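You operate a simulated robot arm through the tools that you are given. There is no shell and no other tool. Be economical: measure what you need, move in short steps, check, and stop when the job is done.

You are at the controls of a simulated two-armed robot. One attempt, no reset.

TASK
Fit the blue cylinder, push the almond tart out of its ring and dust its middle.
Fine: cylinder on its peg first; carry the ring with both hands, it ends below the tart; icing from the white shaker, put it back. Spill a teaspoon at most, drop nothing, leave nothing switched on.

It is judged by the outcome, as a careful person would: the job done as asked, and still so three seconds after it is handed in. It fails if anything else is knocked over, pushed out of place, dropped, spilled or broken.

THE ROBOT
Two 7-joint arms with two-finger parallel grippers on one trunk, on a base that drives. Base frame: it is fixed to the floor where the robot stands at the start and does not move with it; the origin is under the middle of the robot, x ahead of it, y to its left, z up. Units: m, degrees, N and s.
The left shoulder is at the start at [0.06, 0.143, 0.926], the right one opposite. With the tool pointing down near the work surface each hand reaches from about 0.3 to 0.72 m from the robot's upright axis, wherever it stands, measured 20 degrees to its own side. Payload 1.57 kg a hand.
The TCP of each hand is the grasp point between the finger pads, 0.03 m short of the fingertips. In the tool frame z runs along the fingers and y along their closing line. Largest opening 0.11 m; finger width 0.024, thickness 0.012; the body of the gripper, 0.048 by 0.112 m, starts 0.078 m behind the TCP.
Orientation is that of the tool frame in the base frame, as a unit quaternion [x, y, z, w]. With the fingers straight down and closing along the base's y, the tool's x points along the base's -x, its y along +y and its z along -z.

THE INTERFACE
- The arms move only by the tool arm_command. It takes "left_steps", "right_steps" or both (then of equal length, played together; a hand with none holds still); each is a list of rows, each a list of 7 numbers: the turn, a rotation vector about the tool's x, y, z in degrees, then the shift along the tool's x, y, z in m, then the gripper command, from -1 (fully open) to 1 (shut), values between in proportion. In form: [[ax, ay, az, x, y, z, claw], ...]. A call has 1 to 12 rows; each row shifts and turns the commanded pose from where the row before left it, along the tool's axes as they then stand. Each row takes 0.2 s and may step no farther than 0.05 m and 8.6 degrees from the row before; otherwise, or with a gripper value out of range, the whole call is refused. Where a pose cannot be reached the arm comes as near as it can. A force on the tool above 40 N (or 10 N above the force at the start of the call, whichever is more), or a blocked arm, ends the call early, and 0.2 s more pass. Each finger travels about 0.045 m/s and halts on what it meets, pressing with about 25 N; the grip force reading is that of the motor and also rises with nothing between the fingers. The clock runs only during rows and for 0.2 s after the last one: add rows that do not move to give the fingers time. The reply holds the time, the measured pose of the TCP, the force on the tool along the base axes, the opening and the grip force, in the units named above and with some noise.
- Cameras (640 x 400 px; columns grow to the right, rows downward): "scene" is now at [0.041, -0.0325, 1.5406]; the picture's right is [-0.36, -0.93, 0.00], its down [-0.72, 0.28, -0.63] and it looks along [0.59, -0.23, -0.78] (base axes); focal length 260 px, centre (320, 200). "left" rides on the left gripper at [0.07, -0.016, -0.141] in its tool frame; the picture's right is [0.23, 0.97, 0.00], its down [-0.85, 0.20, -0.48] and it looks along [-0.47, 0.11, 0.88] (tool axes); focal length 222 px, centre (320, 200). "right" rides on the right gripper at [0.07, 0.016, -0.141] in its tool frame; the picture's right is [-0.23, 0.97, 0.00], its down [-0.86, -0.20, -0.48] and it looks along [-0.47, -0.11, 0.88] (tool axes); focal length 222 px, centre (320, 200). There is no depth. A picture from a camera that has moved, and an enlarged one, comes with that camera's place and axes in the base frame and with its lens. The place of the scene camera against the robot may be out by one fixed shift of up to 0.012 m in any direction.
- get_image(camera): a new picture of that camera. The clock stands still meanwhile.
- move_column(by): slides the trunk up (or, below 0, down) by that many m; the arms and the scene camera ride with it, the base frame stays. It gives what a move gives, with no picture.
- drive_base(legs): drives the robot by 1 to 6 legs, each [ahead, left, turn to the left] in m, m and degrees, along the robot's own axes; the way and the turn of a leg run together, so that a leg with both is an arc; at most 1.5 m and 180 degrees a leg. The arms and the cameras ride along, it lands a little off, and it stops where it bumps. It gives what a move gives.
- aim_head(pan, tilt): turns the head with the scene camera to pan (to the left, within 86 degrees either way) and tilt (down, from -29 to 69), counted from straight ahead of the robot. It gives what a move gives.
- close_up(camera, box): a new picture of the part [left, top, right, bottom] of that camera's present view, enlarged. The clock stands still meanwhile.
- close_job(): hands the job in; it is judged then, once.

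Go step by step. Nothing tells you exact positions but the pictures and the camera data: compare them with the known pose of the tool, close in by small moves and look again before you grip or let go. The budget is 120 turns and 88 pictures, counting those below and the enlarged ones. Unless the task says otherwise, let go and move clear before handing in, and close with one line.

The tools are called after "Call:" by a JSON object that holds its "name" and its "arguments". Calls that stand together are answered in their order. arm_command: Moves the arms, as the interface text tells. Its arguments: {"type":"object","properties":{"left_steps":{"type":"array","items":{"type":"array","items":{"type":"number"}}},"right_steps":{"type":"array","items":{"type":"array","items":{"type":"number"}}}},"required":[]} The other tools are called the same way: move_column (by) slides the trunk up or down; drive_base (legs) drives the base; aim_head (pan, tilt) turns the head that bears the scene camera; get_image (camera) takes a picture; close_up (camera, box) takes an enlarged picture of a part of a camera's view; close_job () hands the job in.

At the start:

```text
t: 0.0
left_eef_pos: [0.4567, 0.0662, 0.9993]
left_ee_rot: [0.0, 1.0, 0.0, 0.0]
left_contact_force: [-0.2, 0.0, 0.2]
left_gripper_width: 0.1101
left_finger_force: 0.1
right_eef_pos: [0.4115, -0.343, 0.9992]
right_ee_rot: [-0.001, 1.0, 0.0, 0.0]
right_contact_force: [-0.5, 0.5, 0.2]
right_gripper_width: 0.1101
right_finger_force: 0.0
trunk travel left (down, up): [-0.525, 0.065]
robot x, y, heading: [-0.0021, 0.0003, -0.1]
head pan, tilt: [-21.2, 50.9]
```

scene: 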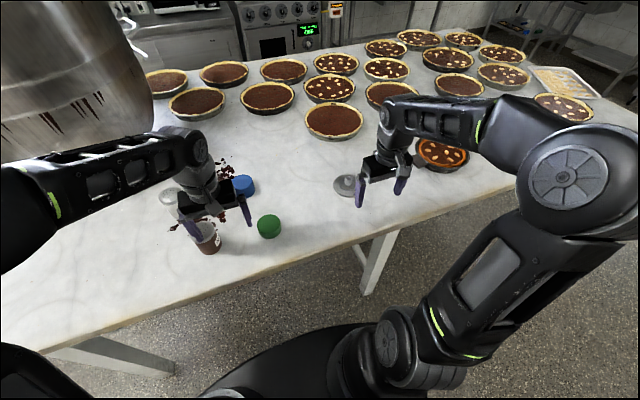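
right: 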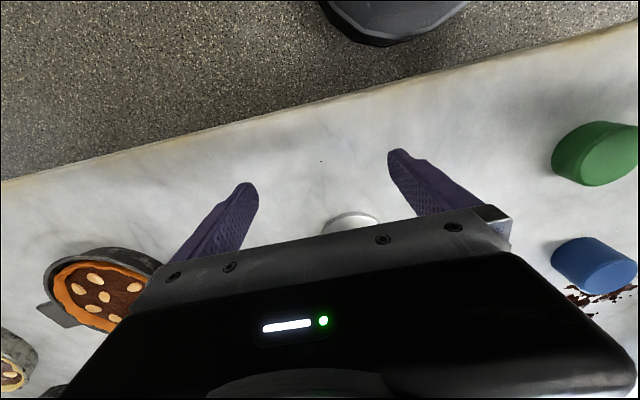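
left: 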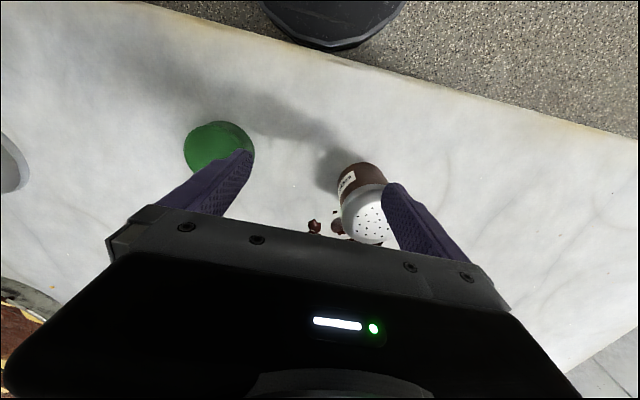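

The arms hide part of the table: I see a blue and a green cylinder, a brown-and-white shaker, a grey disc (perhaps the peg base) and an almond tart at the right. I'll take enlarged looks first.

Call:
{"name": "close_up", "arguments": {"camera": "scene", "box": [140, 140, 300, 260]}}

Call:
{"name": "close_up", "arguments": {"camera": "scene", "box": [320, 110, 520, 235]}}

```text
3.33 times, centred on (220, 200) of scene
camera zoom: at [0.041, -0.0325, 1.5406], right [-0.36, -0.93, 0.0], down [-0.72, 0.28, -0.63], along [0.59, -0.23, -0.78], focal length 866 px, centre (653, 200)
```

zoom: 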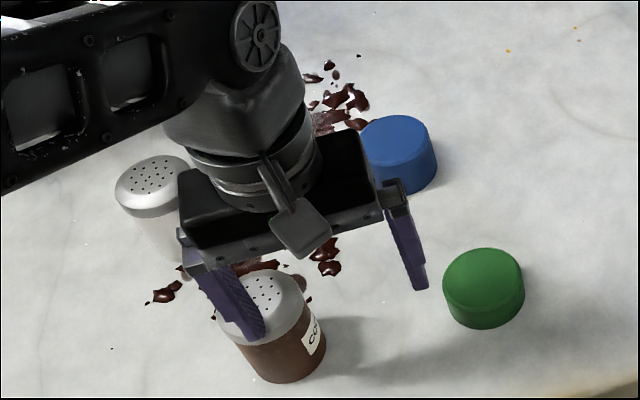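

```text
3.20 times, centred on (420, 172) of scene
camera zoom: at [0.041, -0.0325, 1.5406], right [-0.36, -0.93, 0.0], down [-0.72, 0.28, -0.63], along [0.59, -0.23, -0.78], focal length 832 px, centre (0, 288)
```

zoom: 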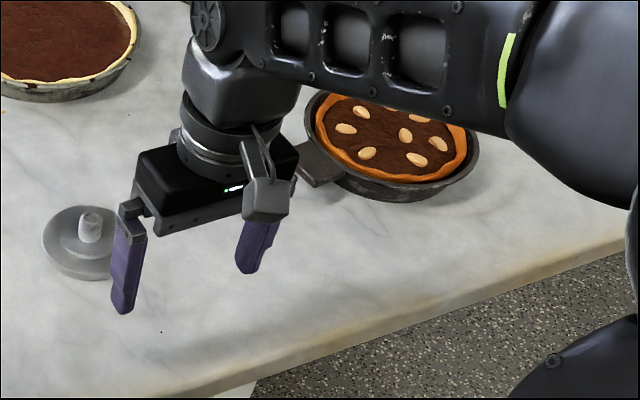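

The peg plate is at about (0.56, -0.335), the almond tart in its ring (with tab handles) at about (0.55, -0.70), and the white shaker stands behind the cocoa one. I'll lift the hands out of the view for a clean look.

Call:
{"name": "arm_command", "arguments": {"left_steps": [[0, 0, 0, 0.02, 0.03, -0.04, -1], [0, 0, 0, 0.02, 0.03, -0.04, -1], [0, 0, 0, 0.02, 0.03, -0.04, -1], [0, 0, 0, 0.02, 0.03, -0.03, -1], [0, 0, 0, 0.02, 0.03, -0.03, -1], [0, 0, 0, 0.02, 0.03, 0, -1]], "right_steps": [[0, 0, 0, 0.02, -0.01, -0.04, -1], [0, 0, 0, 0.02, -0.01, -0.04, -1], [0, 0, 0, 0.02, -0.01, -0.04, -1], [0, 0, 0, 0.02, -0.01, -0.03, -1], [0, 0, 0, 0.02, -0.01, -0.03, -1], [0, 0, 0, 0.02, -0.01, 0, -1]]}}

Call:
{"name": "get_image", "arguments": {"camera": "scene"}}

Call:
{"name": "get_image", "arguments": {"camera": "right"}}

```text
refused: row 1 steps farther than a row can; nothing moved
```

```text
82 pictures are left
camera scene: at [0.041, -0.0325, 1.5406], right [-0.36, -0.93, 0.0], down [-0.72, 0.28, -0.63], along [0.59, -0.23, -0.78], focal length 260 px, centre (320, 200)
```

scene: 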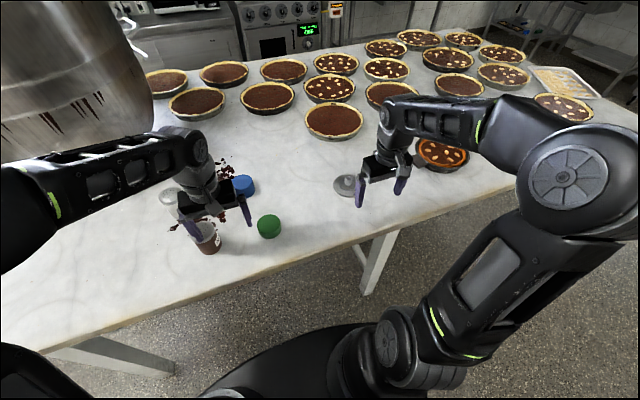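

```text
81 pictures are left
camera right: at [0.3404, -0.3248, 1.1418], right [0.23, 0.97, 0.0], down [0.86, -0.2, 0.48], along [0.47, -0.11, -0.88], focal length 222 px, centre (320, 200)
```

right: 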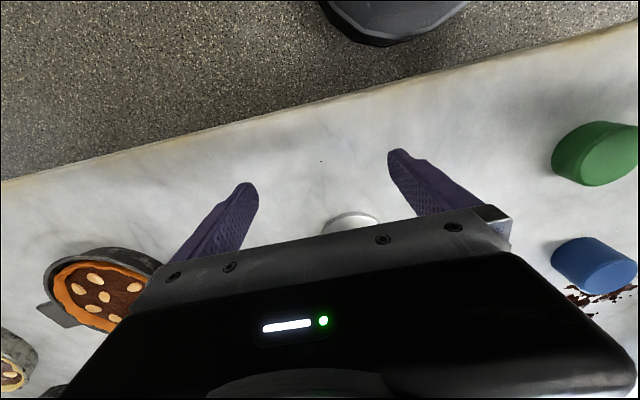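

A step was too long; I'll repeat with shorter ones.

Call:
{"name": "arm_command", "arguments": {"left_steps": [[0, 0, 0, 0.015, 0.02, -0.04, -1], [0, 0, 0, 0.015, 0.02, -0.04, -1], [0, 0, 0, 0.015, 0.02, -0.04, -1], [0, 0, 0, 0.02, 0.03, -0.03, -1], [0, 0, 0, 0.02, 0.03, -0.02, -1], [0, 0, 0, 0.02, 0.03, 0, -1]], "right_steps": [[0, 0, 0, 0.015, -0.01, -0.04, -1], [0, 0, 0, 0.015, -0.01, -0.04, -1], [0, 0, 0, 0.015, -0.01, -0.04, -1], [0, 0, 0, 0.02, -0.01, -0.04, -1], [0, 0, 0, 0.02, -0.01, -0.03, -1], [0, 0, 0, 0.02, -0.01, 0, -1]]}}

Call:
{"name": "get_image", "arguments": {"camera": "scene"}}

Call:
{"name": "get_image", "arguments": {"camera": "right"}}

```text
t: 1.4
left_eef_pos: [0.3973, 0.1609, 1.1471]
left_ee_rot: [-0.005, 0.997, -0.069, 0.03]
left_contact_force: [0.1, -0.8, 0.3]
left_gripper_width: 0.1099
left_finger_force: 0.0
left hand out of reach, approached as far as the arm can: row 3, 4, 5, 6
right_eef_pos: [0.3368, -0.4001, 1.1213]
right_ee_rot: [-0.001, 1.0, -0.002, -0.001]
right_contact_force: [0.5, 0.4, 0.5]
right_gripper_width: 0.1098
right_finger_force: 0.0
right hand out of reach, approached as far as the arm can: row 3, 4, 5
trunk travel left (down, up): [-0.525, 0.065]
robot x, y, heading: [0.0007, -0.0007, -0.3]
head pan, tilt: [-21.2, 50.9]
```

```text
80 pictures are left
camera scene: at [0.0417, -0.0318, 1.5405], right [-0.36, -0.93, 0.0], down [-0.72, 0.28, -0.63], along [0.59, -0.23, -0.78], focal length 260 px, centre (320, 200)
```

scene: 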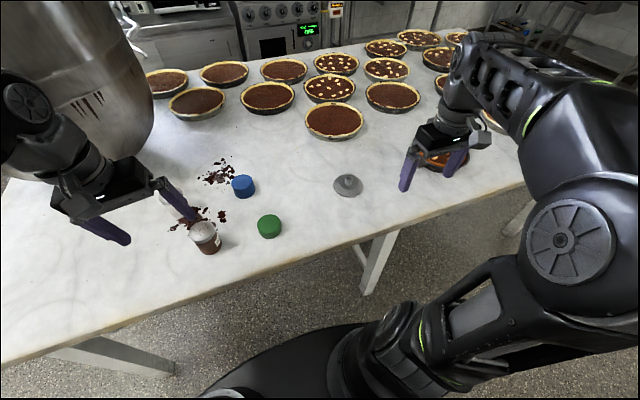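

```text
79 pictures are left
camera right: at [0.2661, -0.3827, 1.2632], right [0.23, 0.97, 0.0], down [0.86, -0.2, 0.48], along [0.47, -0.11, -0.88], focal length 222 px, centre (320, 200)
```

right: 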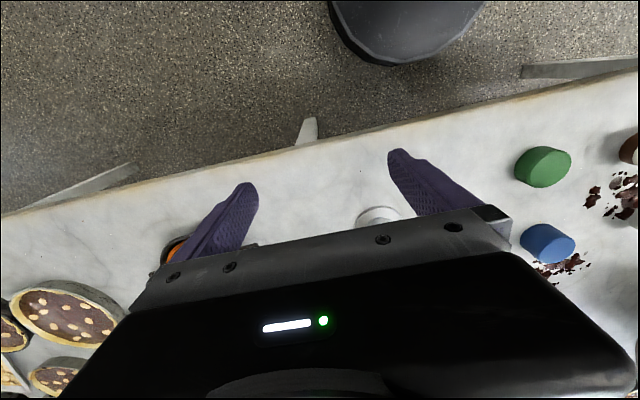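

Now the peg plate, blue and green cylinders are clear. Enlarged views to measure them.

Call:
{"name": "close_up", "arguments": {"camera": "scene", "box": [160, 150, 300, 260]}}

Call:
{"name": "close_up", "arguments": {"camera": "scene", "box": [320, 130, 480, 230]}}

```text
3.64 times, centred on (230, 205) of scene
camera zoom: at [0.0417, -0.0318, 1.5405], right [-0.36, -0.93, 0.0], down [-0.72, 0.28, -0.63], along [0.59, -0.23, -0.78], focal length 945 px, centre (647, 182)
```

zoom: 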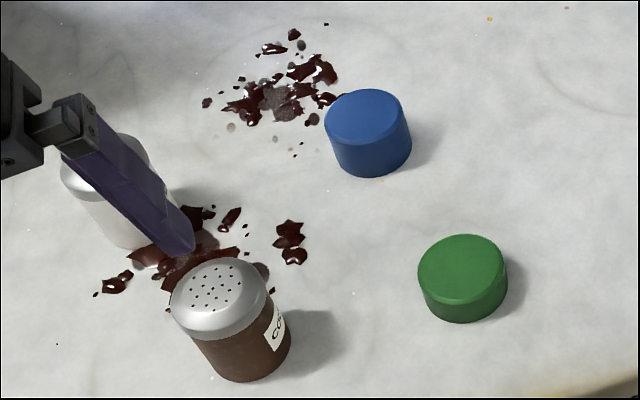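

```text
4.00 times, centred on (400, 180) of scene
camera zoom: at [0.0417, -0.0318, 1.5405], right [-0.36, -0.93, 0.0], down [-0.72, 0.28, -0.63], along [0.59, -0.23, -0.78], focal length 1040 px, centre (0, 280)
```

zoom: 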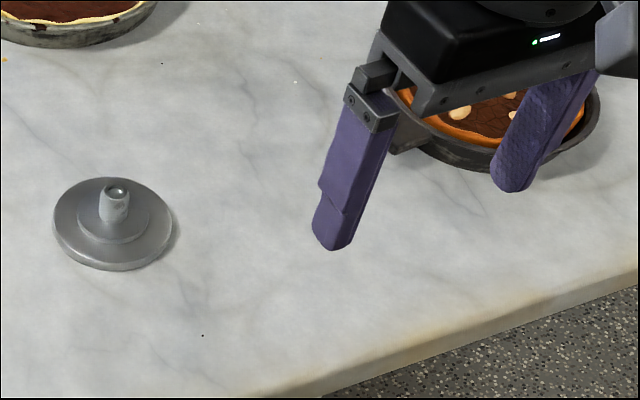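

Estimates: blue cylinder at about (0.674, -0.005), 0.072 wide and 0.04 tall; peg plate about (0.56, -0.335); table edge at x≈0.36. I'll drive sideways to the right so the left hand reaches both blue and peg.

Call:
{"name": "drive_base", "arguments": {"legs": [[0, -0.17, 0.3]]}}

Call:
{"name": "aim_head", "arguments": {"pan": 0, "tilt": 48}}

Call:
{"name": "get_image", "arguments": {"camera": "scene"}}

Call:
{"name": "get_image", "arguments": {"camera": "left"}}

```text
t: 2.9
left_eef_pos: [0.397, -0.0074, 1.1467]
left_ee_rot: [-0.009, 0.997, -0.068, 0.03]
left_contact_force: [0.7, -0.2, -0.3]
left_gripper_width: 0.1101
left_finger_force: 0.1
right_eef_pos: [0.3369, -0.5685, 1.1209]
right_ee_rot: [-0.002, 1.0, 0.001, 0.001]
right_contact_force: [-0.3, -0.4, -0.5]
right_gripper_width: 0.11
right_finger_force: 0.1
trunk travel left (down, up): [-0.525, 0.065]
robot x, y, heading: [-0.0002, -0.169, 0.2]
head pan, tilt: [-21.2, 50.9]
```

```text
t: 3.7
left_eef_pos: [0.3964, -0.0065, 1.1463]
left_ee_rot: [-0.009, 0.997, -0.069, 0.03]
left_contact_force: [-0.1, 0.6, 0.2]
left_gripper_width: 0.1101
left_finger_force: 0.0
right_eef_pos: [0.3375, -0.5679, 1.1217]
right_ee_rot: [-0.002, 1.0, 0.0, 0.0]
right_contact_force: [0.3, 0.2, 1.1]
right_gripper_width: 0.11
right_finger_force: 0.1
trunk travel left (down, up): [-0.525, 0.065]
robot x, y, heading: [-0.0017, -0.1634, -0.1]
head pan, tilt: [0.0, 48.0]
```

```text
76 pictures are left
camera scene: at [0.0489, -0.1732, 1.5444], right [0.0, -1.0, 0.0], down [-0.74, 0.0, -0.67], along [0.67, 0.0, -0.74], focal length 260 px, centre (320, 200)
```

scene: 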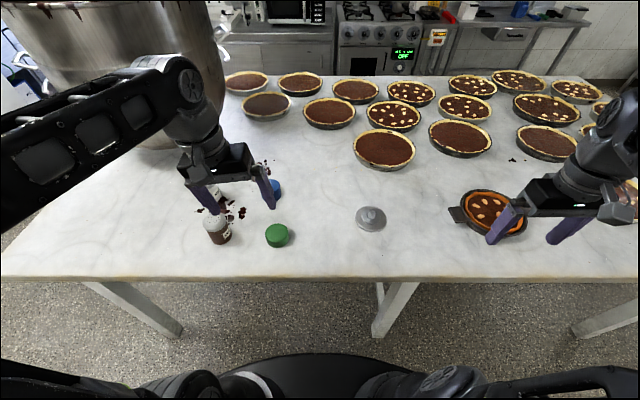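

```text
75 pictures are left
camera left: at [0.3195, -0.0054, 1.2843], right [-0.24, 0.96, -0.15], down [0.82, 0.28, 0.49], along [0.52, 0.0, -0.86], focal length 222 px, centre (320, 200)
```

left: 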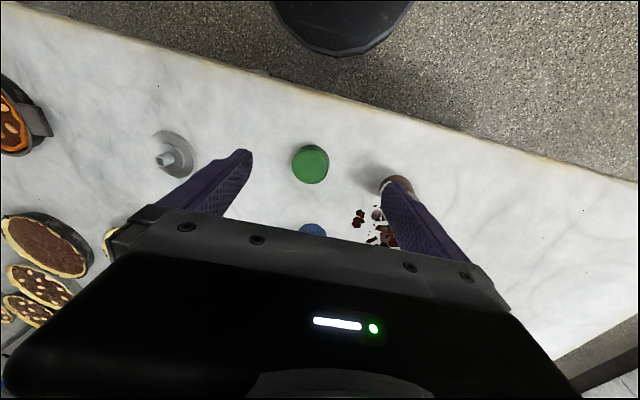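

The hand has tilted a little at the reach limit. I'll bring the left hand forward to hover near the blue cylinder and check how pose commands are counted.

Call:
{"name": "arm_command", "arguments": {"left_steps": [[0, 0, 0, -0.04, 0, 0.01, -1], [0, 0, 0, -0.04, 0, 0.01, -1], [0, 0, 0, -0.04, 0, 0.01, -1], [0, 0, 0, -0.04, 0, 0.02, -1], [0, 0, 0, -0.04, 0, 0.02, -1], [0, 0, 0, -0.03, 0, 0.02, -1]]}}

Call:
{"name": "get_image", "arguments": {"camera": "left"}}

```text
t: 5.1
left_eef_pos: [0.591, -0.0094, 1.0958]
left_ee_rot: [-0.008, 0.997, -0.069, 0.032]
left_contact_force: [0.2, 0.4, 0.3]
left_gripper_width: 0.11
left_finger_force: 0.0
left hand out of reach, approached as far as the arm can: row 5, 6
right_eef_pos: [0.337, -0.5667, 1.1218]
right_ee_rot: [-0.002, 1.0, -0.001, 0.0]
right_contact_force: [-0.6, 0.0, 0.0]
right_gripper_width: 0.11
right_finger_force: 0.1
trunk travel left (down, up): [-0.525, 0.065]
robot x, y, heading: [-0.0023, -0.1703, -0.2]
head pan, tilt: [0.0, 48.0]
```

```text
74 pictures are left
camera left: at [0.5129, -0.008, 1.2324], right [-0.24, 0.96, -0.15], down [0.82, 0.28, 0.5], along [0.52, 0.0, -0.85], focal length 222 px, centre (320, 200)
```

left: 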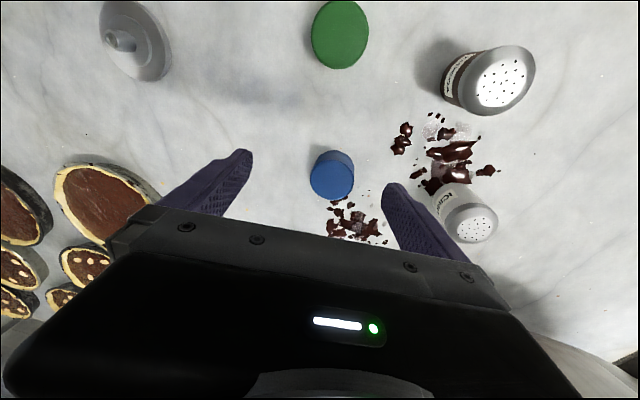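

The commanded pose restarts from the measured one, so the tilt stays until I undo it. I'll drive a little closer to the table, then straighten the left hand and lower it beside the blue cylinder.

Call:
{"name": "drive_base", "arguments": {"legs": [[0.05, 0, 0]]}}

Call:
{"name": "arm_command", "arguments": {"left_steps": [[-4, 1.8, 0.4, 0, 0, 0.02, -1], [-3.9, 1.9, 0.5, 0, 0, 0.02, -1], [0, 0, 0, 0, 0, 0.02, -1], [0, 0, 0, 0, 0, 0, -1]]}}

Call:
{"name": "get_image", "arguments": {"camera": "left"}}

```text
t: 6.0
left_eef_pos: [0.642, -0.0105, 1.095]
left_ee_rot: [-0.009, 0.997, -0.068, 0.03]
left_contact_force: [0.1, 0.2, 0.4]
left_gripper_width: 0.1101
left_finger_force: 0.1
right_eef_pos: [0.3891, -0.5692, 1.1205]
right_ee_rot: [-0.002, 1.0, -0.001, -0.001]
right_contact_force: [0.6, 0.2, -0.8]
right_gripper_width: 0.1099
right_finger_force: 0.1
trunk travel left (down, up): [-0.525, 0.065]
robot x, y, heading: [0.0496, -0.1686, 0.2]
head pan, tilt: [0.0, 48.0]
```

```text
t: 7.0
left_eef_pos: [0.643, -0.0154, 1.0348]
left_ee_rot: [0.0, 1.0, 0.0, -0.002]
left_contact_force: [0.1, -0.2, -0.1]
left_gripper_width: 0.1097
left_finger_force: 0.0
right_eef_pos: [0.3866, -0.5703, 1.1214]
right_ee_rot: [-0.002, 1.0, 0.001, 0.0]
right_contact_force: [-0.6, -0.9, 0.0]
right_gripper_width: 0.1103
right_finger_force: 0.1
trunk travel left (down, up): [-0.525, 0.065]
robot x, y, heading: [0.0461, -0.1681, 0.3]
head pan, tilt: [0.0, 48.0]
```

```text
73 pictures are left
camera left: at [0.5738, -0.0313, 1.1755], right [-0.23, 0.97, 0.0], down [0.86, 0.2, 0.48], along [0.46, 0.11, -0.88], focal length 222 px, centre (320, 200)
```

left: 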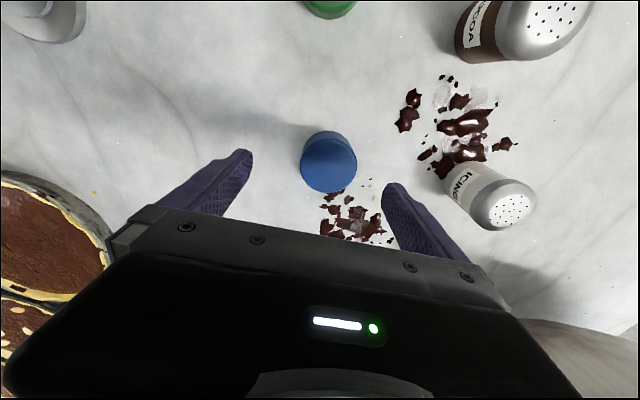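

The "ICING" label confirms the white shaker. By the hand camera, blue is at about (0.663, 0.002). I move over it, lower to 0.96 and look again.

Call:
{"name": "arm_command", "arguments": {"left_steps": [[0, 0, 0, -0.01, 0.009, 0.02, -1], [0, 0, 0, -0.01, 0.0085, 0.025, -1], [0, 0, 0, 0, 0, 0.025, -1], [0, 0, 0, 0, 0, 0, -1]]}}

Call:
{"name": "get_image", "arguments": {"camera": "left"}}

```text
t: 8.0
left_eef_pos: [0.6626, 0.0021, 0.9651]
left_ee_rot: [0.0, 1.0, 0.0, -0.002]
left_contact_force: [-1.0, 0.1, 0.7]
left_gripper_width: 0.1102
left_finger_force: 0.0
right_eef_pos: [0.3881, -0.5679, 1.1211]
right_ee_rot: [-0.002, 1.0, 0.0, -0.001]
right_contact_force: [-0.5, 0.0, -0.1]
right_gripper_width: 0.11
right_finger_force: 0.0
trunk travel left (down, up): [-0.525, 0.065]
robot x, y, heading: [0.0508, -0.1692, -0.0]
head pan, tilt: [0.0, 48.0]
```

```text
72 pictures are left
camera left: at [0.593, -0.0138, 1.1053], right [-0.23, 0.97, 0.0], down [0.86, 0.2, 0.48], along [0.46, 0.11, -0.88], focal length 222 px, centre (320, 200)
```

left: 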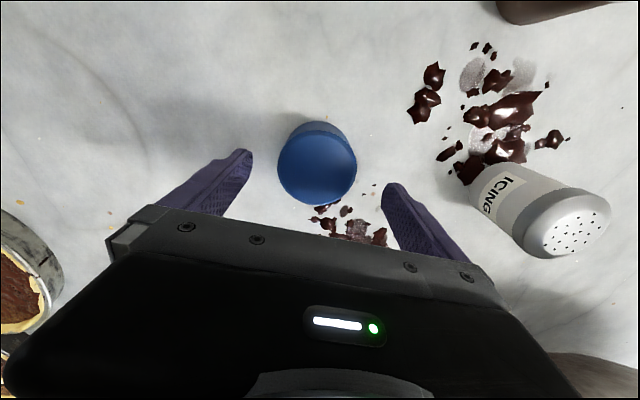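

Blue centre is about (0.660, -0.0005), under the hand. Lower to 0.915 and close.

Call:
{"name": "arm_command", "arguments": {"left_steps": [[0, 0, 0, 0.002, -0.0025, 0.02, -1], [0, 0, 0, 0, 0, 0.02, -1], [0, 0, 0, 0, 0, 0.01, -1], [0, 0, 0, 0, 0, 0, -1], [0, 0, 0, 0, 0, 0, 0], [0, 0, 0, 0, 0, 0, 0.3], [0, 0, 0, 0, 0, 0, 0.5], [0, 0, 0, 0, 0, 0, 0.5], [0, 0, 0, 0, 0, 0, 0.5]]}}

Call:
{"name": "get_image", "arguments": {"camera": "left"}}

```text
t: 10.0
left_eef_pos: [0.6591, 0.0005, 0.9155]
left_ee_rot: [0.0, 1.0, 0.001, -0.002]
left_contact_force: [-0.9, -0.7, -1.2]
left_gripper_width: 0.0672
left_finger_force: 25.1
right_eef_pos: [0.388, -0.568, 1.1209]
right_ee_rot: [-0.001, 1.0, 0.0, 0.0]
right_contact_force: [-0.1, 0.1, -0.4]
right_gripper_width: 0.1101
right_finger_force: 0.0
trunk travel left (down, up): [-0.525, 0.065]
robot x, y, heading: [0.0514, -0.1675, -0.0]
head pan, tilt: [0.0, 48.0]
```

```text
71 pictures are left
camera left: at [0.5909, -0.0164, 1.0557], right [-0.23, 0.97, 0.0], down [0.86, 0.2, 0.48], along [0.46, 0.11, -0.88], focal length 222 px, centre (320, 200)
```

left: 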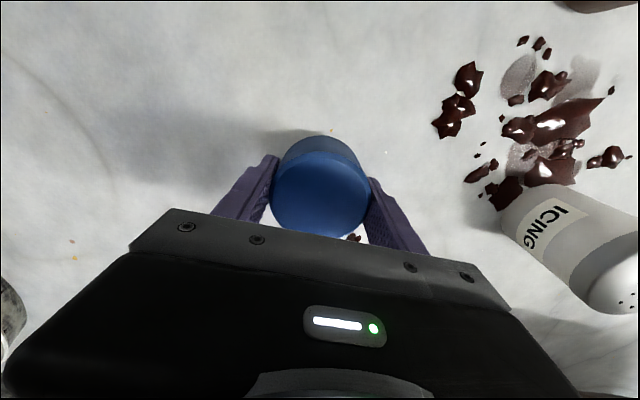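

Gripped (0.067 m wide). Lift and carry towards the peg plate, staying high.

Call:
{"name": "arm_command", "arguments": {"left_steps": [[0, 0, 0, 0, 0, -0.03, 0.6], [0, 0, 0, 0, 0, -0.04, 0.6], [0, 0, 0, 0, 0, -0.04, 0.6], [0, 0, 0, 0.01, -0.04, 0, 0.6], [0, 0, 0, 0.01, -0.04, 0, 0.6], [0, 0, 0, 0.01, -0.04, 0, 0.6], [0, 0, 0, 0.01, -0.04, 0, 0.6], [0, 0, 0, 0.01, -0.04, 0, 0.6], [0, 0, 0, 0.01, -0.04, 0, 0.6], [0, 0, 0, 0.01, -0.04, 0, 0.6], [0, 0, 0, 0, 0, 0, 0.6]]}}

Call:
{"name": "get_image", "arguments": {"camera": "left"}}

Call:
{"name": "get_image", "arguments": {"camera": "scene"}}

```text
t: 12.4
left_eef_pos: [0.5963, -0.2592, 1.023]
left_ee_rot: [0.001, 1.0, 0.0, -0.001]
left_contact_force: [-0.4, 0.9, -1.5]
left_gripper_width: 0.0676
left_finger_force: 25.0
left hand out of reach, approached as far as the arm can: row 10
right_eef_pos: [0.387, -0.5688, 1.1212]
right_ee_rot: [-0.001, 1.0, 0.0, 0.0]
right_contact_force: [0.5, -0.3, 0.9]
right_gripper_width: 0.1101
right_finger_force: 0.0
trunk travel left (down, up): [-0.525, 0.065]
robot x, y, heading: [0.0513, -0.1684, 0.2]
head pan, tilt: [0.0, 48.0]
```

```text
70 pictures are left
camera left: at [0.5273, -0.2759, 1.1648], right [-0.23, 0.97, 0.0], down [0.86, 0.2, 0.48], along [0.46, 0.11, -0.88], focal length 222 px, centre (320, 200)
```

left: 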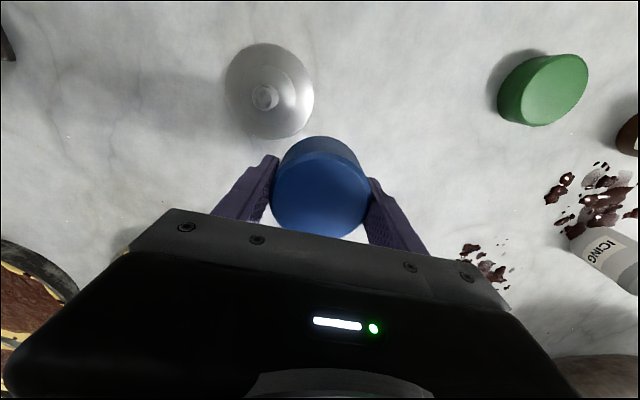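

```text
69 pictures are left
camera scene: at [0.0993, -0.1733, 1.5444], right [0.0, -1.0, 0.0], down [-0.74, 0.0, -0.67], along [0.67, 0.0, -0.74], focal length 260 px, centre (320, 200)
```

scene: 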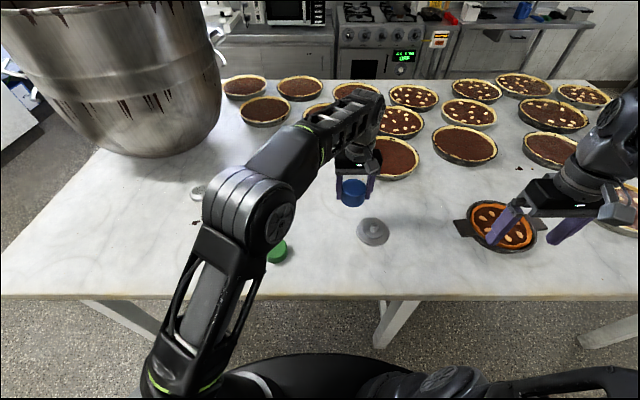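

The plate with its peg is seen well in the left camera at about (0.553, -0.3275). An enlarged look to pin it down.

Call:
{"name": "close_up", "arguments": {"camera": "left", "box": [200, 30, 390, 240]}}

Call:
{"name": "close_up", "arguments": {"camera": "scene", "box": [320, 150, 420, 250]}}

```text
1.90 times, centred on (295, 135) of left
camera zoom: at [0.5273, -0.2759, 1.1648], right [-0.23, 0.97, 0.0], down [0.86, 0.2, 0.48], along [0.46, 0.11, -0.88], focal length 423 px, centre (368, 324)
```

zoom: 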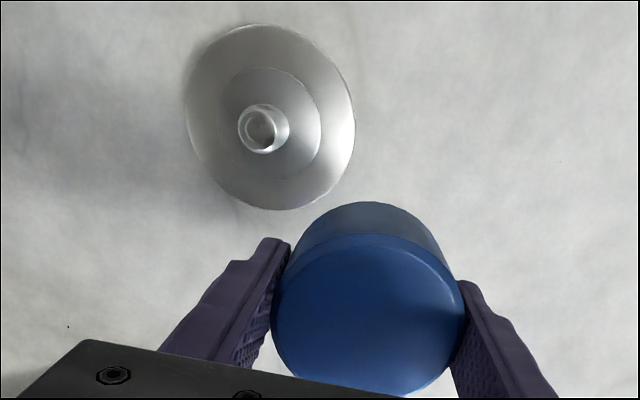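

```text
4.00 times, centred on (370, 200) of scene
camera zoom: at [0.0993, -0.1733, 1.5444], right [0.0, -1.0, 0.0], down [-0.74, 0.0, -0.67], along [0.67, 0.0, -0.74], focal length 1040 px, centre (120, 200)
```

zoom: 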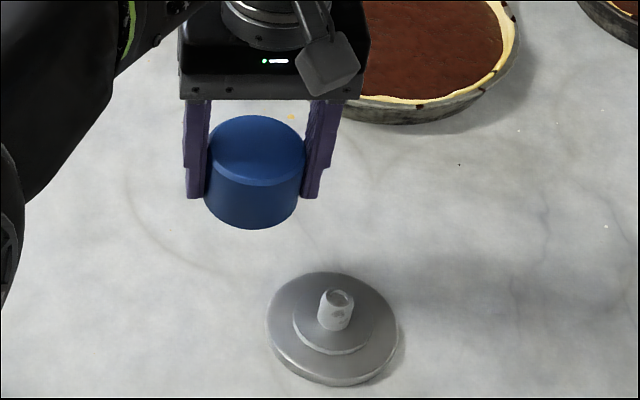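

Peg is about (0.554, -0.327), 0.025 thick and its top near z=0.92. I move the cylinder over it, bottom just above the peg's top, and check from both cameras.

Call:
{"name": "arm_command", "arguments": {"left_steps": [[0, 0, 0, 0.014, -0.023, 0, 0.6], [0, 0, 0, 0.014, -0.023, 0, 0.6], [0, 0, 0, 0.0145, -0.022, 0, 0.6], [0, 0, 0, 0, 0, 0.025, 0.6], [0, 0, 0, 0, 0, 0.02, 0.6], [0, 0, 0, 0, 0, 0, 0.6]]}}

Call:
{"name": "close_up", "arguments": {"camera": "scene", "box": [320, 150, 420, 250]}}

Call:
{"name": "close_up", "arguments": {"camera": "left", "box": [200, 60, 440, 260]}}

Call:
{"name": "get_image", "arguments": {"camera": "right"}}

```text
t: 13.8
left_eef_pos: [0.5772, -0.29, 0.9799]
left_ee_rot: [0.0, 1.0, 0.0, -0.001]
left_contact_force: [-0.7, -0.1, -1.0]
left_gripper_width: 0.0673
left_finger_force: 24.9
left hand out of reach, approached as far as the arm can: row 2, 3
right_eef_pos: [0.3876, -0.5684, 1.1214]
right_ee_rot: [-0.002, 1.0, 0.0, 0.001]
right_contact_force: [0.0, 1.0, 1.1]
right_gripper_width: 0.1099
right_finger_force: 0.2
trunk travel left (down, up): [-0.525, 0.065]
robot x, y, heading: [0.0478, -0.1692, 0.0]
head pan, tilt: [0.0, 48.0]
```

```text
4.00 times, centred on (370, 200) of scene
camera zoom: at [0.0992, -0.1729, 1.5445], right [0.0, -1.0, 0.0], down [-0.74, 0.0, -0.67], along [0.67, 0.0, -0.74], focal length 1040 px, centre (120, 200)
```

zoom: 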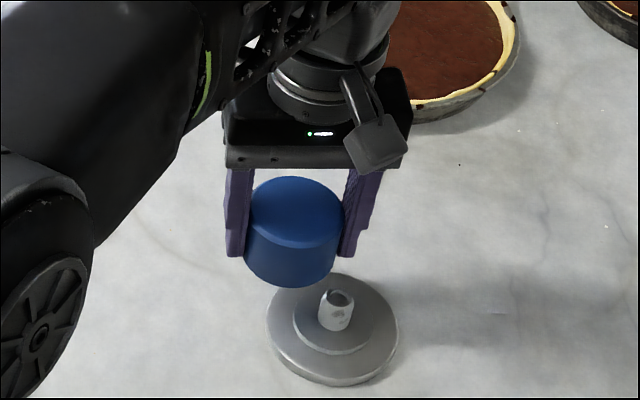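

```text
2.00 times, centred on (320, 160) of left
camera zoom: at [0.5099, -0.3061, 1.1219], right [-0.23, 0.97, 0.0], down [0.86, 0.2, 0.48], along [0.46, 0.11, -0.88], focal length 444 px, centre (320, 280)
```

zoom: 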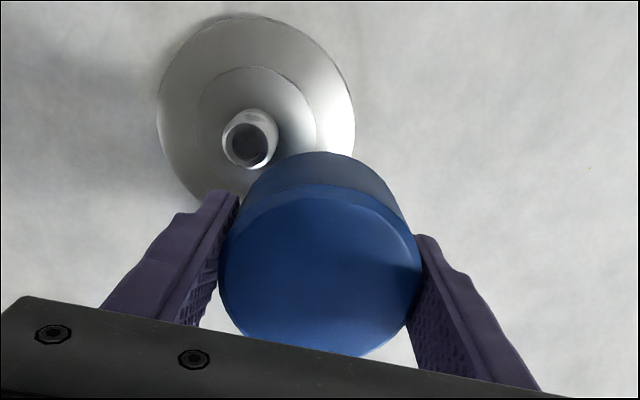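

```text
64 pictures are left
camera right: at [0.317, -0.5507, 1.2633], right [0.22, 0.97, 0.0], down [0.86, -0.2, 0.48], along [0.47, -0.11, -0.88], focal length 222 px, centre (320, 200)
```

right: 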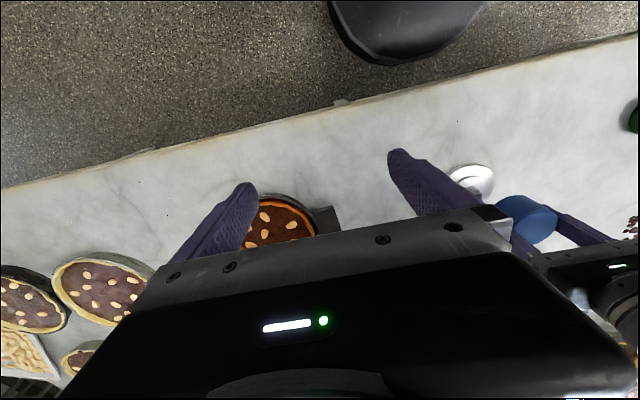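

The left arm is at its limit this far right, so I raise the trunk a bit and drive 0.12 m to the right, then come back over the peg with the hand.

Call:
{"name": "move_column", "arguments": {"by": 0.045}}

Call:
{"name": "drive_base", "arguments": {"legs": [[0, -0.12, 0]]}}

```text
t: 14.7
left_eef_pos: [0.5788, -0.2889, 1.026]
left_ee_rot: [0.0, 1.0, 0.0, -0.002]
left_contact_force: [0.5, 0.8, -1.6]
left_gripper_width: 0.0673
left_finger_force: 25.2
right_eef_pos: [0.3873, -0.5696, 1.1669]
right_ee_rot: [-0.001, 1.0, 0.0, 0.0]
right_contact_force: [-0.2, 0.7, -0.2]
right_gripper_width: 0.1102
right_finger_force: 0.1
trunk travel left (down, up): [-0.57, 0.02]
robot x, y, heading: [0.0498, -0.1684, 0.0]
head pan, tilt: [0.0, 48.0]
```

```text
t: 16.0
left_eef_pos: [0.5795, -0.4118, 1.0246]
left_ee_rot: [0.0, 1.0, 0.0, -0.002]
left_contact_force: [0.0, -1.2, -1.0]
left_gripper_width: 0.0674
left_finger_force: 25.0
right_eef_pos: [0.3882, -0.6916, 1.1643]
right_ee_rot: [-0.001, 1.0, 0.001, 0.0]
right_contact_force: [-0.4, -1.2, -0.8]
right_gripper_width: 0.1098
right_finger_force: 0.1
trunk travel left (down, up): [-0.57, 0.02]
robot x, y, heading: [0.0531, -0.2885, 0.2]
head pan, tilt: [0.0, 48.0]
```

Now back over the peg with the left hand and down to just above it.

Call:
{"name": "arm_command", "arguments": {"left_steps": [[0, 0, 0, 0.009, 0.03, 0, 0.6], [0, 0, 0, 0.009, 0.03, 0, 0.6], [0, 0, 0, 0.0075, 0.025, 0, 0.6], [0, 0, 0, 0, 0, 0.03, 0.6], [0, 0, 0, 0, 0, 0.015, 0.6], [0, 0, 0, 0, 0, 0, 0.6]]}}

Call:
{"name": "close_up", "arguments": {"camera": "scene", "box": [280, 150, 380, 250]}}

Call:
{"name": "close_up", "arguments": {"camera": "left", "box": [200, 60, 440, 260]}}

```text
t: 17.4
left_eef_pos: [0.555, -0.3291, 0.9816]
left_ee_rot: [0.0, 1.0, 0.001, -0.002]
left_contact_force: [0.5, -1.0, -1.1]
left_gripper_width: 0.0673
left_finger_force: 24.8
right_eef_pos: [0.3877, -0.6905, 1.1665]
right_ee_rot: [-0.001, 1.0, 0.0, 0.0]
right_contact_force: [0.1, -0.2, -0.4]
right_gripper_width: 0.11
right_finger_force: 0.0
trunk travel left (down, up): [-0.57, 0.02]
robot x, y, heading: [0.0502, -0.2913, 0.2]
head pan, tilt: [0.0, 48.0]
```

```text
4.00 times, centred on (330, 200) of scene
camera zoom: at [0.0997, -0.2948, 1.5894], right [0.0, -1.0, 0.0], down [-0.74, 0.0, -0.67], along [0.67, 0.0, -0.74], focal length 1040 px, centre (280, 200)
```

zoom: 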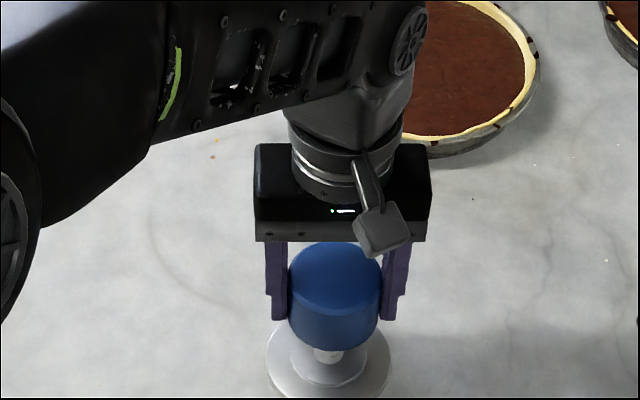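

```text
2.00 times, centred on (320, 160) of left
camera zoom: at [0.4859, -0.3451, 1.123], right [-0.23, 0.97, 0.0], down [0.86, 0.2, 0.48], along [0.46, 0.11, -0.88], focal length 444 px, centre (320, 280)
```

zoom: 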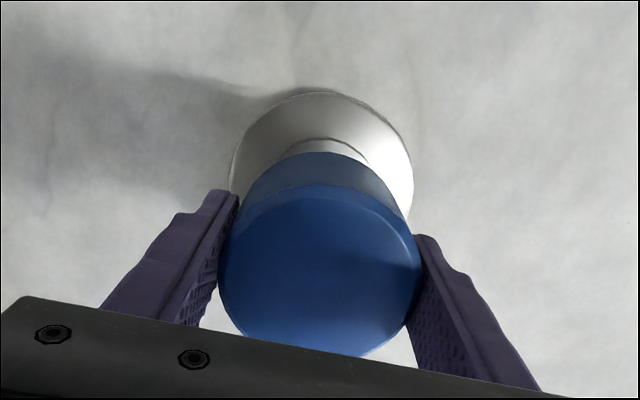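

Aligned within about 2 mm: plate centre (0.553, -0.328). I nudge by that and lower in small steps, watching the force.

Call:
{"name": "arm_command", "arguments": {"left_steps": [[0, 0, 0, 0.002, 0.001, 0.01, 0.6], [0, 0, 0, 0, 0, 0.008, 0.6], [0, 0, 0, 0, 0, 0.006, 0.6], [0, 0, 0, 0, 0, 0.005, 0.6], [0, 0, 0, 0, 0, 0, 0.6]]}}

Call:
{"name": "close_up", "arguments": {"camera": "left", "box": [200, 60, 440, 260]}}

```text
t: 18.6
left_eef_pos: [0.5525, -0.3256, 0.9535]
left_ee_rot: [0.001, 1.0, 0.0, -0.001]
left_contact_force: [2.4, -0.2, 0.5]
left_gripper_width: 0.0676
left_finger_force: 24.8
right_eef_pos: [0.3883, -0.6914, 1.1664]
right_ee_rot: [0.0, 1.0, 0.0, 0.0]
right_contact_force: [0.1, -0.1, 0.0]
right_gripper_width: 0.1101
right_finger_force: 0.1
trunk travel left (down, up): [-0.57, 0.02]
robot x, y, heading: [0.0509, -0.2913, 0.3]
head pan, tilt: [0.0, 48.0]
```

```text
2.00 times, centred on (320, 160) of left
camera zoom: at [0.4832, -0.3426, 1.0943], right [-0.23, 0.97, 0.0], down [0.86, 0.2, 0.48], along [0.46, 0.11, -0.88], focal length 444 px, centre (320, 280)
```

zoom: 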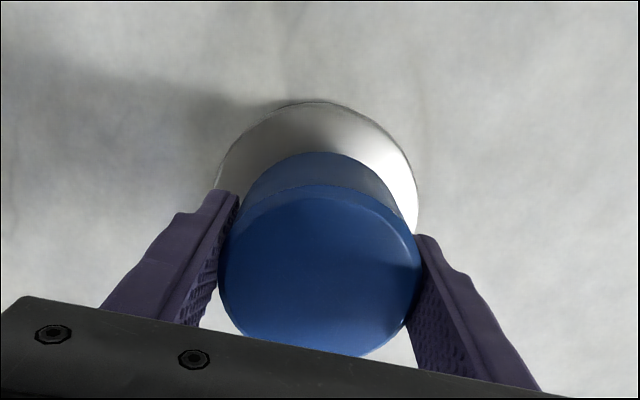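

Slight sideways force, little vertical: it seems to be entering. Continue down gently.

Call:
{"name": "arm_command", "arguments": {"left_steps": [[0, 0, 0, 0, 0, 0.004, 0.6], [0, 0, 0, 0, 0, 0.004, 0.6], [0, 0, 0, 0, 0, 0, 0.6]]}}

```text
t: 19.4
left_eef_pos: [0.5523, -0.3246, 0.9447]
left_ee_rot: [0.0, 1.0, 0.0, -0.003]
left_contact_force: [3.0, -0.4, -1.4]
left_gripper_width: 0.0674
left_finger_force: 25.1
right_eef_pos: [0.3887, -0.689, 1.1661]
right_ee_rot: [-0.001, 1.0, 0.0, 0.0]
right_contact_force: [0.3, -0.7, -0.9]
right_gripper_width: 0.1101
right_finger_force: 0.1
trunk travel left (down, up): [-0.57, 0.02]
robot x, y, heading: [0.0545, -0.2856, -0.0]
head pan, tilt: [0.0, 48.0]
```

Call:
{"name": "arm_command", "arguments": {"left_steps": [[0, 0, 0, -0.001, -0.001, 0.004, 0.6], [0, 0, 0, 0, 0, 0.004, 0.6], [0, 0, 0, 0, 0, 0.004, 0.6], [0, 0, 0, 0, 0, 0, 0.6]]}}

Call:
{"name": "close_up", "arguments": {"camera": "scene", "box": [280, 180, 380, 260]}}

```text
t: 20.4
left_eef_pos: [0.5524, -0.3262, 0.932]
left_ee_rot: [0.0, 1.0, 0.0, -0.002]
left_contact_force: [0.1, 0.8, -1.2]
left_gripper_width: 0.0675
left_finger_force: 25.4
right_eef_pos: [0.388, -0.6904, 1.1677]
right_ee_rot: [-0.001, 1.0, 0.001, 0.0]
right_contact_force: [-1.0, 0.0, -0.4]
right_gripper_width: 0.11
right_finger_force: 0.0
trunk travel left (down, up): [-0.57, 0.02]
robot x, y, heading: [0.051, -0.2889, 0.1]
head pan, tilt: [0.0, 48.0]
```

```text
5.00 times, centred on (330, 220) of scene
camera zoom: at [0.0996, -0.2945, 1.5894], right [0.0, -1.0, 0.0], down [-0.74, 0.0, -0.67], along [0.67, 0.0, -0.74], focal length 1300 px, centre (270, 100)
```

zoom: 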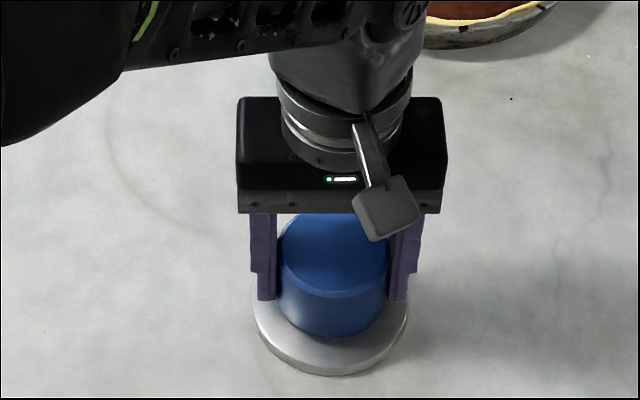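

It is sliding down the peg freely. A few more millimetres until it sits.

Call:
{"name": "arm_command", "arguments": {"left_steps": [[0, 0, 0, 0, 0, 0.002, 0.6], [0, 0, 0, 0, 0, 0.002, 0.6], [0, 0, 0, 0, 0, 0, 0.6]]}}

```text
t: 21.2
left_eef_pos: [0.5525, -0.3262, 0.9304]
left_ee_rot: [0.0, 1.0, -0.001, -0.001]
left_contact_force: [2.2, -3.5, 17.5]
left_gripper_width: 0.0677
left_finger_force: 25.1
right_eef_pos: [0.3874, -0.6906, 1.1663]
right_ee_rot: [0.0, 1.0, 0.0, 0.0]
right_contact_force: [-0.1, 0.5, 0.3]
right_gripper_width: 0.1098
right_finger_force: 0.0
trunk travel left (down, up): [-0.57, 0.02]
robot x, y, heading: [0.0507, -0.2903, 0.2]
head pan, tilt: [0.0, 48.0]
```

Seated (17 N up). Open and lift clear.

Call:
{"name": "arm_command", "arguments": {"left_steps": [[0, 0, 0, 0, 0, -0.001, 0.0], [0, 0, 0, 0, 0, 0, -0.5], [0, 0, 0, 0, 0, 0, -1], [0, 0, 0, 0, 0, 0, -1], [0, 0, 0, 0, 0, -0.03, -1], [0, 0, 0, 0, 0, -0.04, -1], [0, 0, 0, 0, 0.02, -0.04, -1], [0, 0, 0, 0.02, 0.04, 0, -1], [0, 0, 0, 0.02, 0.04, 0, -1], [0, 0, 0, 0.02, 0.04, 0, -1], [0, 0, 0, 0.02, 0.04, 0, -1]]}}

Call:
{"name": "get_image", "arguments": {"camera": "scene"}}

Call:
{"name": "close_up", "arguments": {"camera": "scene", "box": [280, 180, 380, 260]}}

```text
t: 23.6
left_eef_pos: [0.4715, -0.143, 1.0392]
left_ee_rot: [0.001, 1.0, 0.0, -0.001]
left_contact_force: [1.0, 0.1, -0.6]
left_gripper_width: 0.1099
left_finger_force: 0.0
right_eef_pos: [0.3868, -0.6885, 1.166]
right_ee_rot: [-0.001, 1.0, -0.001, 0.0]
right_contact_force: [-0.6, 0.4, -0.1]
right_gripper_width: 0.11
right_finger_force: 0.0
trunk travel left (down, up): [-0.57, 0.02]
robot x, y, heading: [0.0488, -0.2905, -0.1]
head pan, tilt: [0.0, 48.0]
```

```text
59 pictures are left
camera scene: at [0.0984, -0.2934, 1.5895], right [0.0, -1.0, 0.0], down [-0.74, 0.0, -0.67], along [0.67, 0.0, -0.74], focal length 260 px, centre (320, 200)
```

scene: 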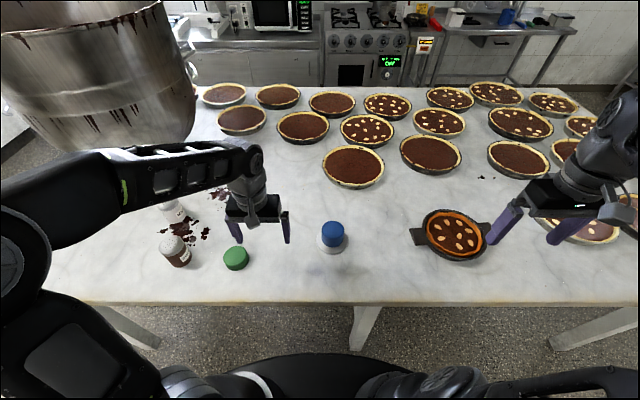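

```text
5.00 times, centred on (330, 220) of scene
camera zoom: at [0.0984, -0.2934, 1.5895], right [0.0, -1.0, 0.0], down [-0.74, 0.0, -0.67], along [0.67, 0.0, -0.74], focal length 1300 px, centre (270, 100)
```

zoom: 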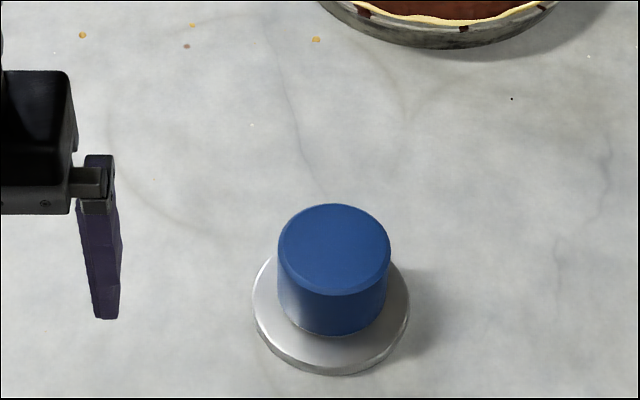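

The blue cylinder sits on its peg. Now the tart: I drive right to stand in front of it (centre about (0.559, -0.708), tabs towards ±y).

Call:
{"name": "drive_base", "arguments": {"legs": [[0, -0.41, 0]]}}

Call:
{"name": "arm_command", "arguments": {"left_steps": [[0, 0, 0, 0.02, 0.03, -0.015, -1], [0, 0, 0, 0.02, 0.03, -0.015, -1], [0, 0, 0, 0, 0.02, 0, -1]], "right_steps": [[0, 0, 0, 0, -0.03, 0, -1], [0, 0, 0, 0, -0.03, 0, -1], [0, 0, 0, 0, -0.02, 0, -1]]}}

Call:
{"name": "get_image", "arguments": {"camera": "scene"}}

Call:
{"name": "close_up", "arguments": {"camera": "scene", "box": [240, 170, 400, 290]}}

```text
t: 26.1
left_eef_pos: [0.4737, -0.5496, 1.0396]
left_ee_rot: [-0.002, 1.0, 0.0, -0.001]
left_contact_force: [0.5, -0.2, 0.4]
left_gripper_width: 0.11
left_finger_force: 0.0
right_eef_pos: [0.3906, -1.0964, 1.1661]
right_ee_rot: [-0.003, 1.0, 0.0, 0.0]
right_contact_force: [0.4, -0.2, -0.5]
right_gripper_width: 0.1099
right_finger_force: 0.1
trunk travel left (down, up): [-0.57, 0.02]
robot x, y, heading: [0.0532, -0.6944, 0.5]
head pan, tilt: [0.0, 48.0]
```

```text
t: 26.9
left_eef_pos: [0.4327, -0.4704, 1.0688]
left_ee_rot: [0.0, 1.0, 0.0, -0.003]
left_contact_force: [-0.4, -0.2, 0.1]
left_gripper_width: 0.1099
left_finger_force: 0.0
right_eef_pos: [0.3928, -1.1749, 1.1651]
right_ee_rot: [-0.003, 1.0, 0.0, 0.0]
right_contact_force: [0.4, 0.2, -0.2]
right_gripper_width: 0.11
right_finger_force: 0.0
trunk travel left (down, up): [-0.57, 0.02]
robot x, y, heading: [0.0525, -0.6961, 0.3]
head pan, tilt: [0.0, 48.0]
```

```text
57 pictures are left
camera scene: at [0.1018, -0.7008, 1.5894], right [0.0, -1.0, 0.0], down [-0.74, 0.0, -0.67], along [0.67, 0.0, -0.74], focal length 260 px, centre (320, 200)
```

scene: 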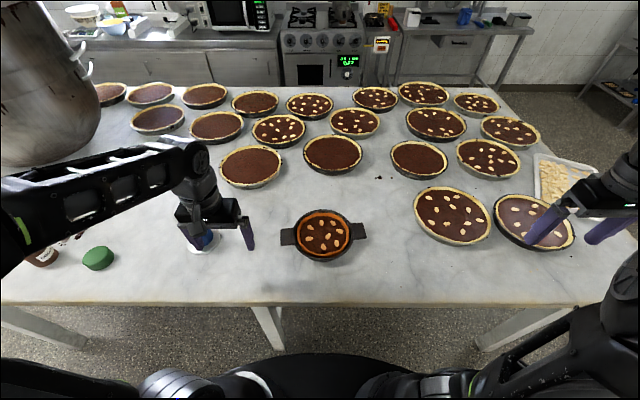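

```text
3.33 times, centred on (320, 230) of scene
camera zoom: at [0.1018, -0.7008, 1.5894], right [0.0, -1.0, 0.0], down [-0.74, 0.0, -0.67], along [0.67, 0.0, -0.74], focal length 866 px, centre (320, 100)
```

zoom: 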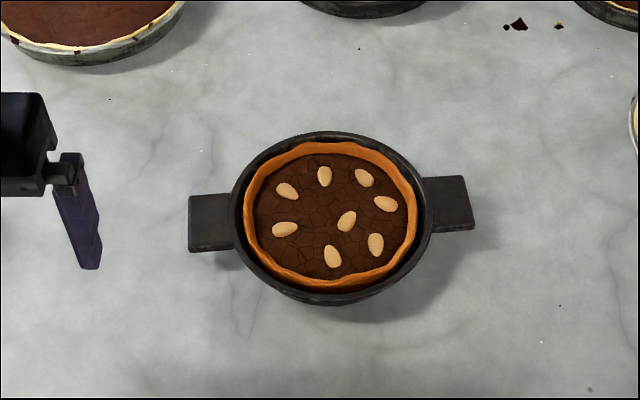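

The ring has two flat tabs on the left and right (line between them turned about 5.5°), about 0.055 wide. I'll grip each tab across its width with fingers pointing down, so I lower the trunk (to lift with it later) and turn both hands by about 90° about the vertical.

Call:
{"name": "move_column", "arguments": {"by": -0.075}}

Call:
{"name": "arm_command", "arguments": {"left_steps": [[0, 0, 7.04, 0, 0, 0, -1], [0, 0, 7.04, 0, 0, 0, -1], [0, 0, 7.04, 0, 0, 0, -1], [0, 0, 7.04, 0, 0, 0, -1], [0, 0, 7.04, 0, 0, 0, -1], [0, 0, 7.04, 0, 0, 0, -1], [0, 0, 7.04, 0, 0, 0, -1], [0, 0, 7.04, 0, 0, 0, -1], [0, 0, 7.04, 0, 0, 0, -1], [0, 0, 7.04, 0, 0, 0, -1], [0, 0, 7.04, 0, 0, 0, -1], [0, 0, 7.04, 0, 0, 0, -1]], "right_steps": [[0, 0, -7.96, 0, 0, 0, -1], [0, 0, -7.96, 0, 0, 0, -1], [0, 0, -7.96, 0, 0, 0, -1], [0, 0, -7.96, 0, 0, 0, -1], [0, 0, -7.96, 0, 0, 0, -1], [0, 0, -7.96, 0, 0, 0, -1], [0, 0, -7.96, 0, 0, 0, -1], [0, 0, -7.96, 0, 0, 0, -1], [0, 0, -7.96, 0, 0, 0, -1], [0, 0, -7.96, 0, 0, 0, -1], [0, 0, -7.96, 0, 0, 0, -1], [0, 0, -7.96, 0, 0, 0, -1]]}}

```text
t: 28.0
left_eef_pos: [0.4324, -0.4702, 0.9944]
left_ee_rot: [-0.001, 1.0, 0.0, -0.002]
left_contact_force: [-0.7, 0.6, 0.3]
left_gripper_width: 0.1099
left_finger_force: 0.1
right_eef_pos: [0.3911, -1.174, 1.0902]
right_ee_rot: [-0.004, 1.0, -0.001, 0.0]
right_contact_force: [-0.2, 0.3, -0.5]
right_gripper_width: 0.1102
right_finger_force: 0.0
trunk travel left (down, up): [-0.495, 0.095]
robot x, y, heading: [0.0495, -0.6957, 0.3]
head pan, tilt: [0.0, 48.0]
```

```text
t: 30.6
left_eef_pos: [0.4317, -0.4697, 0.9963]
left_ee_rot: [0.672, 0.741, -0.002, -0.002]
left_contact_force: [-0.1, -0.4, 0.0]
left_gripper_width: 0.1101
left_finger_force: 0.1
right_eef_pos: [0.3912, -1.1768, 1.0919]
right_ee_rot: [0.743, -0.669, 0.001, 0.0]
right_contact_force: [0.0, 0.0, -0.1]
right_gripper_width: 0.1101
right_finger_force: 0.1
trunk travel left (down, up): [-0.495, 0.095]
robot x, y, heading: [0.0534, -0.6964, 0.5]
head pan, tilt: [0.0, 48.0]
```

Both hands turned as wanted. Now bring them above the tabs at z≈1.0.

Call:
{"name": "arm_command", "arguments": {"left_steps": [[0, 0, 0, -0.0146, 0.012, 0, -1], [0, 0, 0, -0.0146, 0.012, 0, -1], [0, 0, 0, -0.0146, 0.012, 0, -1], [0, 0, 0, -0.0146, 0.012, 0, -1], [0, 0, 0, -0.0146, 0.012, 0, -1], [0, 0, 0, -0.0146, 0.012, 0, -1], [0, 0, 0, -0.0146, 0.012, 0, -1], [0, 0, 0, -0.0146, 0.012, 0, -1], [0, 0, 0, -0.0146, 0.012, 0, -1], [0, 0, 0, 0, 0, 0, -1]], "right_steps": [[0, 0, 0, -0.0374, -0.0243, 0.01, -1], [0, 0, 0, -0.0374, -0.0243, 0.01, -1], [0, 0, 0, -0.0374, -0.0243, 0.01, -1], [0, 0, 0, -0.0374, -0.0243, 0.01, -1], [0, 0, 0, -0.0374, -0.0243, 0.01, -1], [0, 0, 0, -0.0374, -0.0243, 0.01, -1], [0, 0, 0, -0.0374, -0.0243, 0.01, -1], [0, 0, 0, -0.0374, -0.0243, 0.01, -1], [0, 0, 0, -0.0374, -0.0243, 0.01, -1], [0, 0, 0, 0, 0, 0, -1]]}}

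Call:
{"name": "get_image", "arguments": {"camera": "left"}}

Call:
{"name": "get_image", "arguments": {"camera": "right"}}

```text
t: 32.8
left_eef_pos: [0.5524, -0.5911, 0.9952]
left_ee_rot: [0.67, 0.742, -0.001, -0.001]
left_contact_force: [1.0, -1.0, -0.5]
left_gripper_width: 0.11
left_finger_force: 0.1
right_eef_pos: [0.5775, -0.8178, 0.9998]
right_ee_rot: [0.743, -0.67, 0.001, 0.001]
right_contact_force: [0.1, 0.9, 0.3]
right_gripper_width: 0.11
right_finger_force: 0.2
trunk travel left (down, up): [-0.495, 0.095]
robot x, y, heading: [0.0521, -0.6981, 0.2]
head pan, tilt: [0.0, 48.0]
```

```text
55 pictures are left
camera left: at [0.5295, -0.5241, 1.1362], right [0.95, 0.32, 0.0], down [0.28, -0.83, 0.48], along [0.15, -0.45, -0.88], focal length 222 px, centre (320, 200)
```

left: 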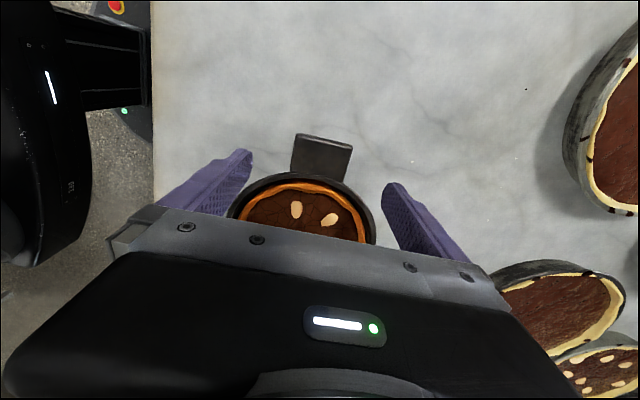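

```text
54 pictures are left
camera right: at [0.567, -0.8874, 1.1419], right [-0.99, 0.13, 0.0], down [0.11, 0.87, 0.48], along [0.06, 0.47, -0.88], focal length 222 px, centre (320, 200)
```

right: 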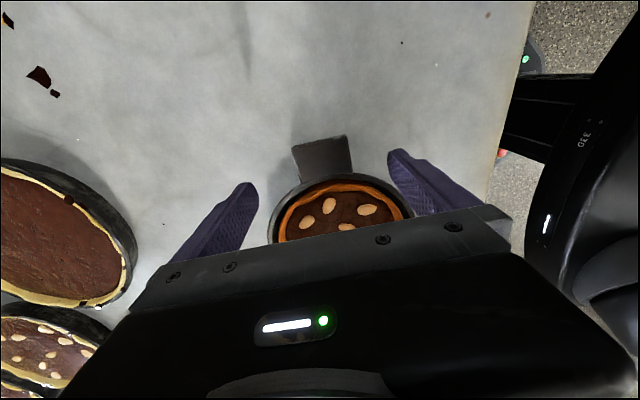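

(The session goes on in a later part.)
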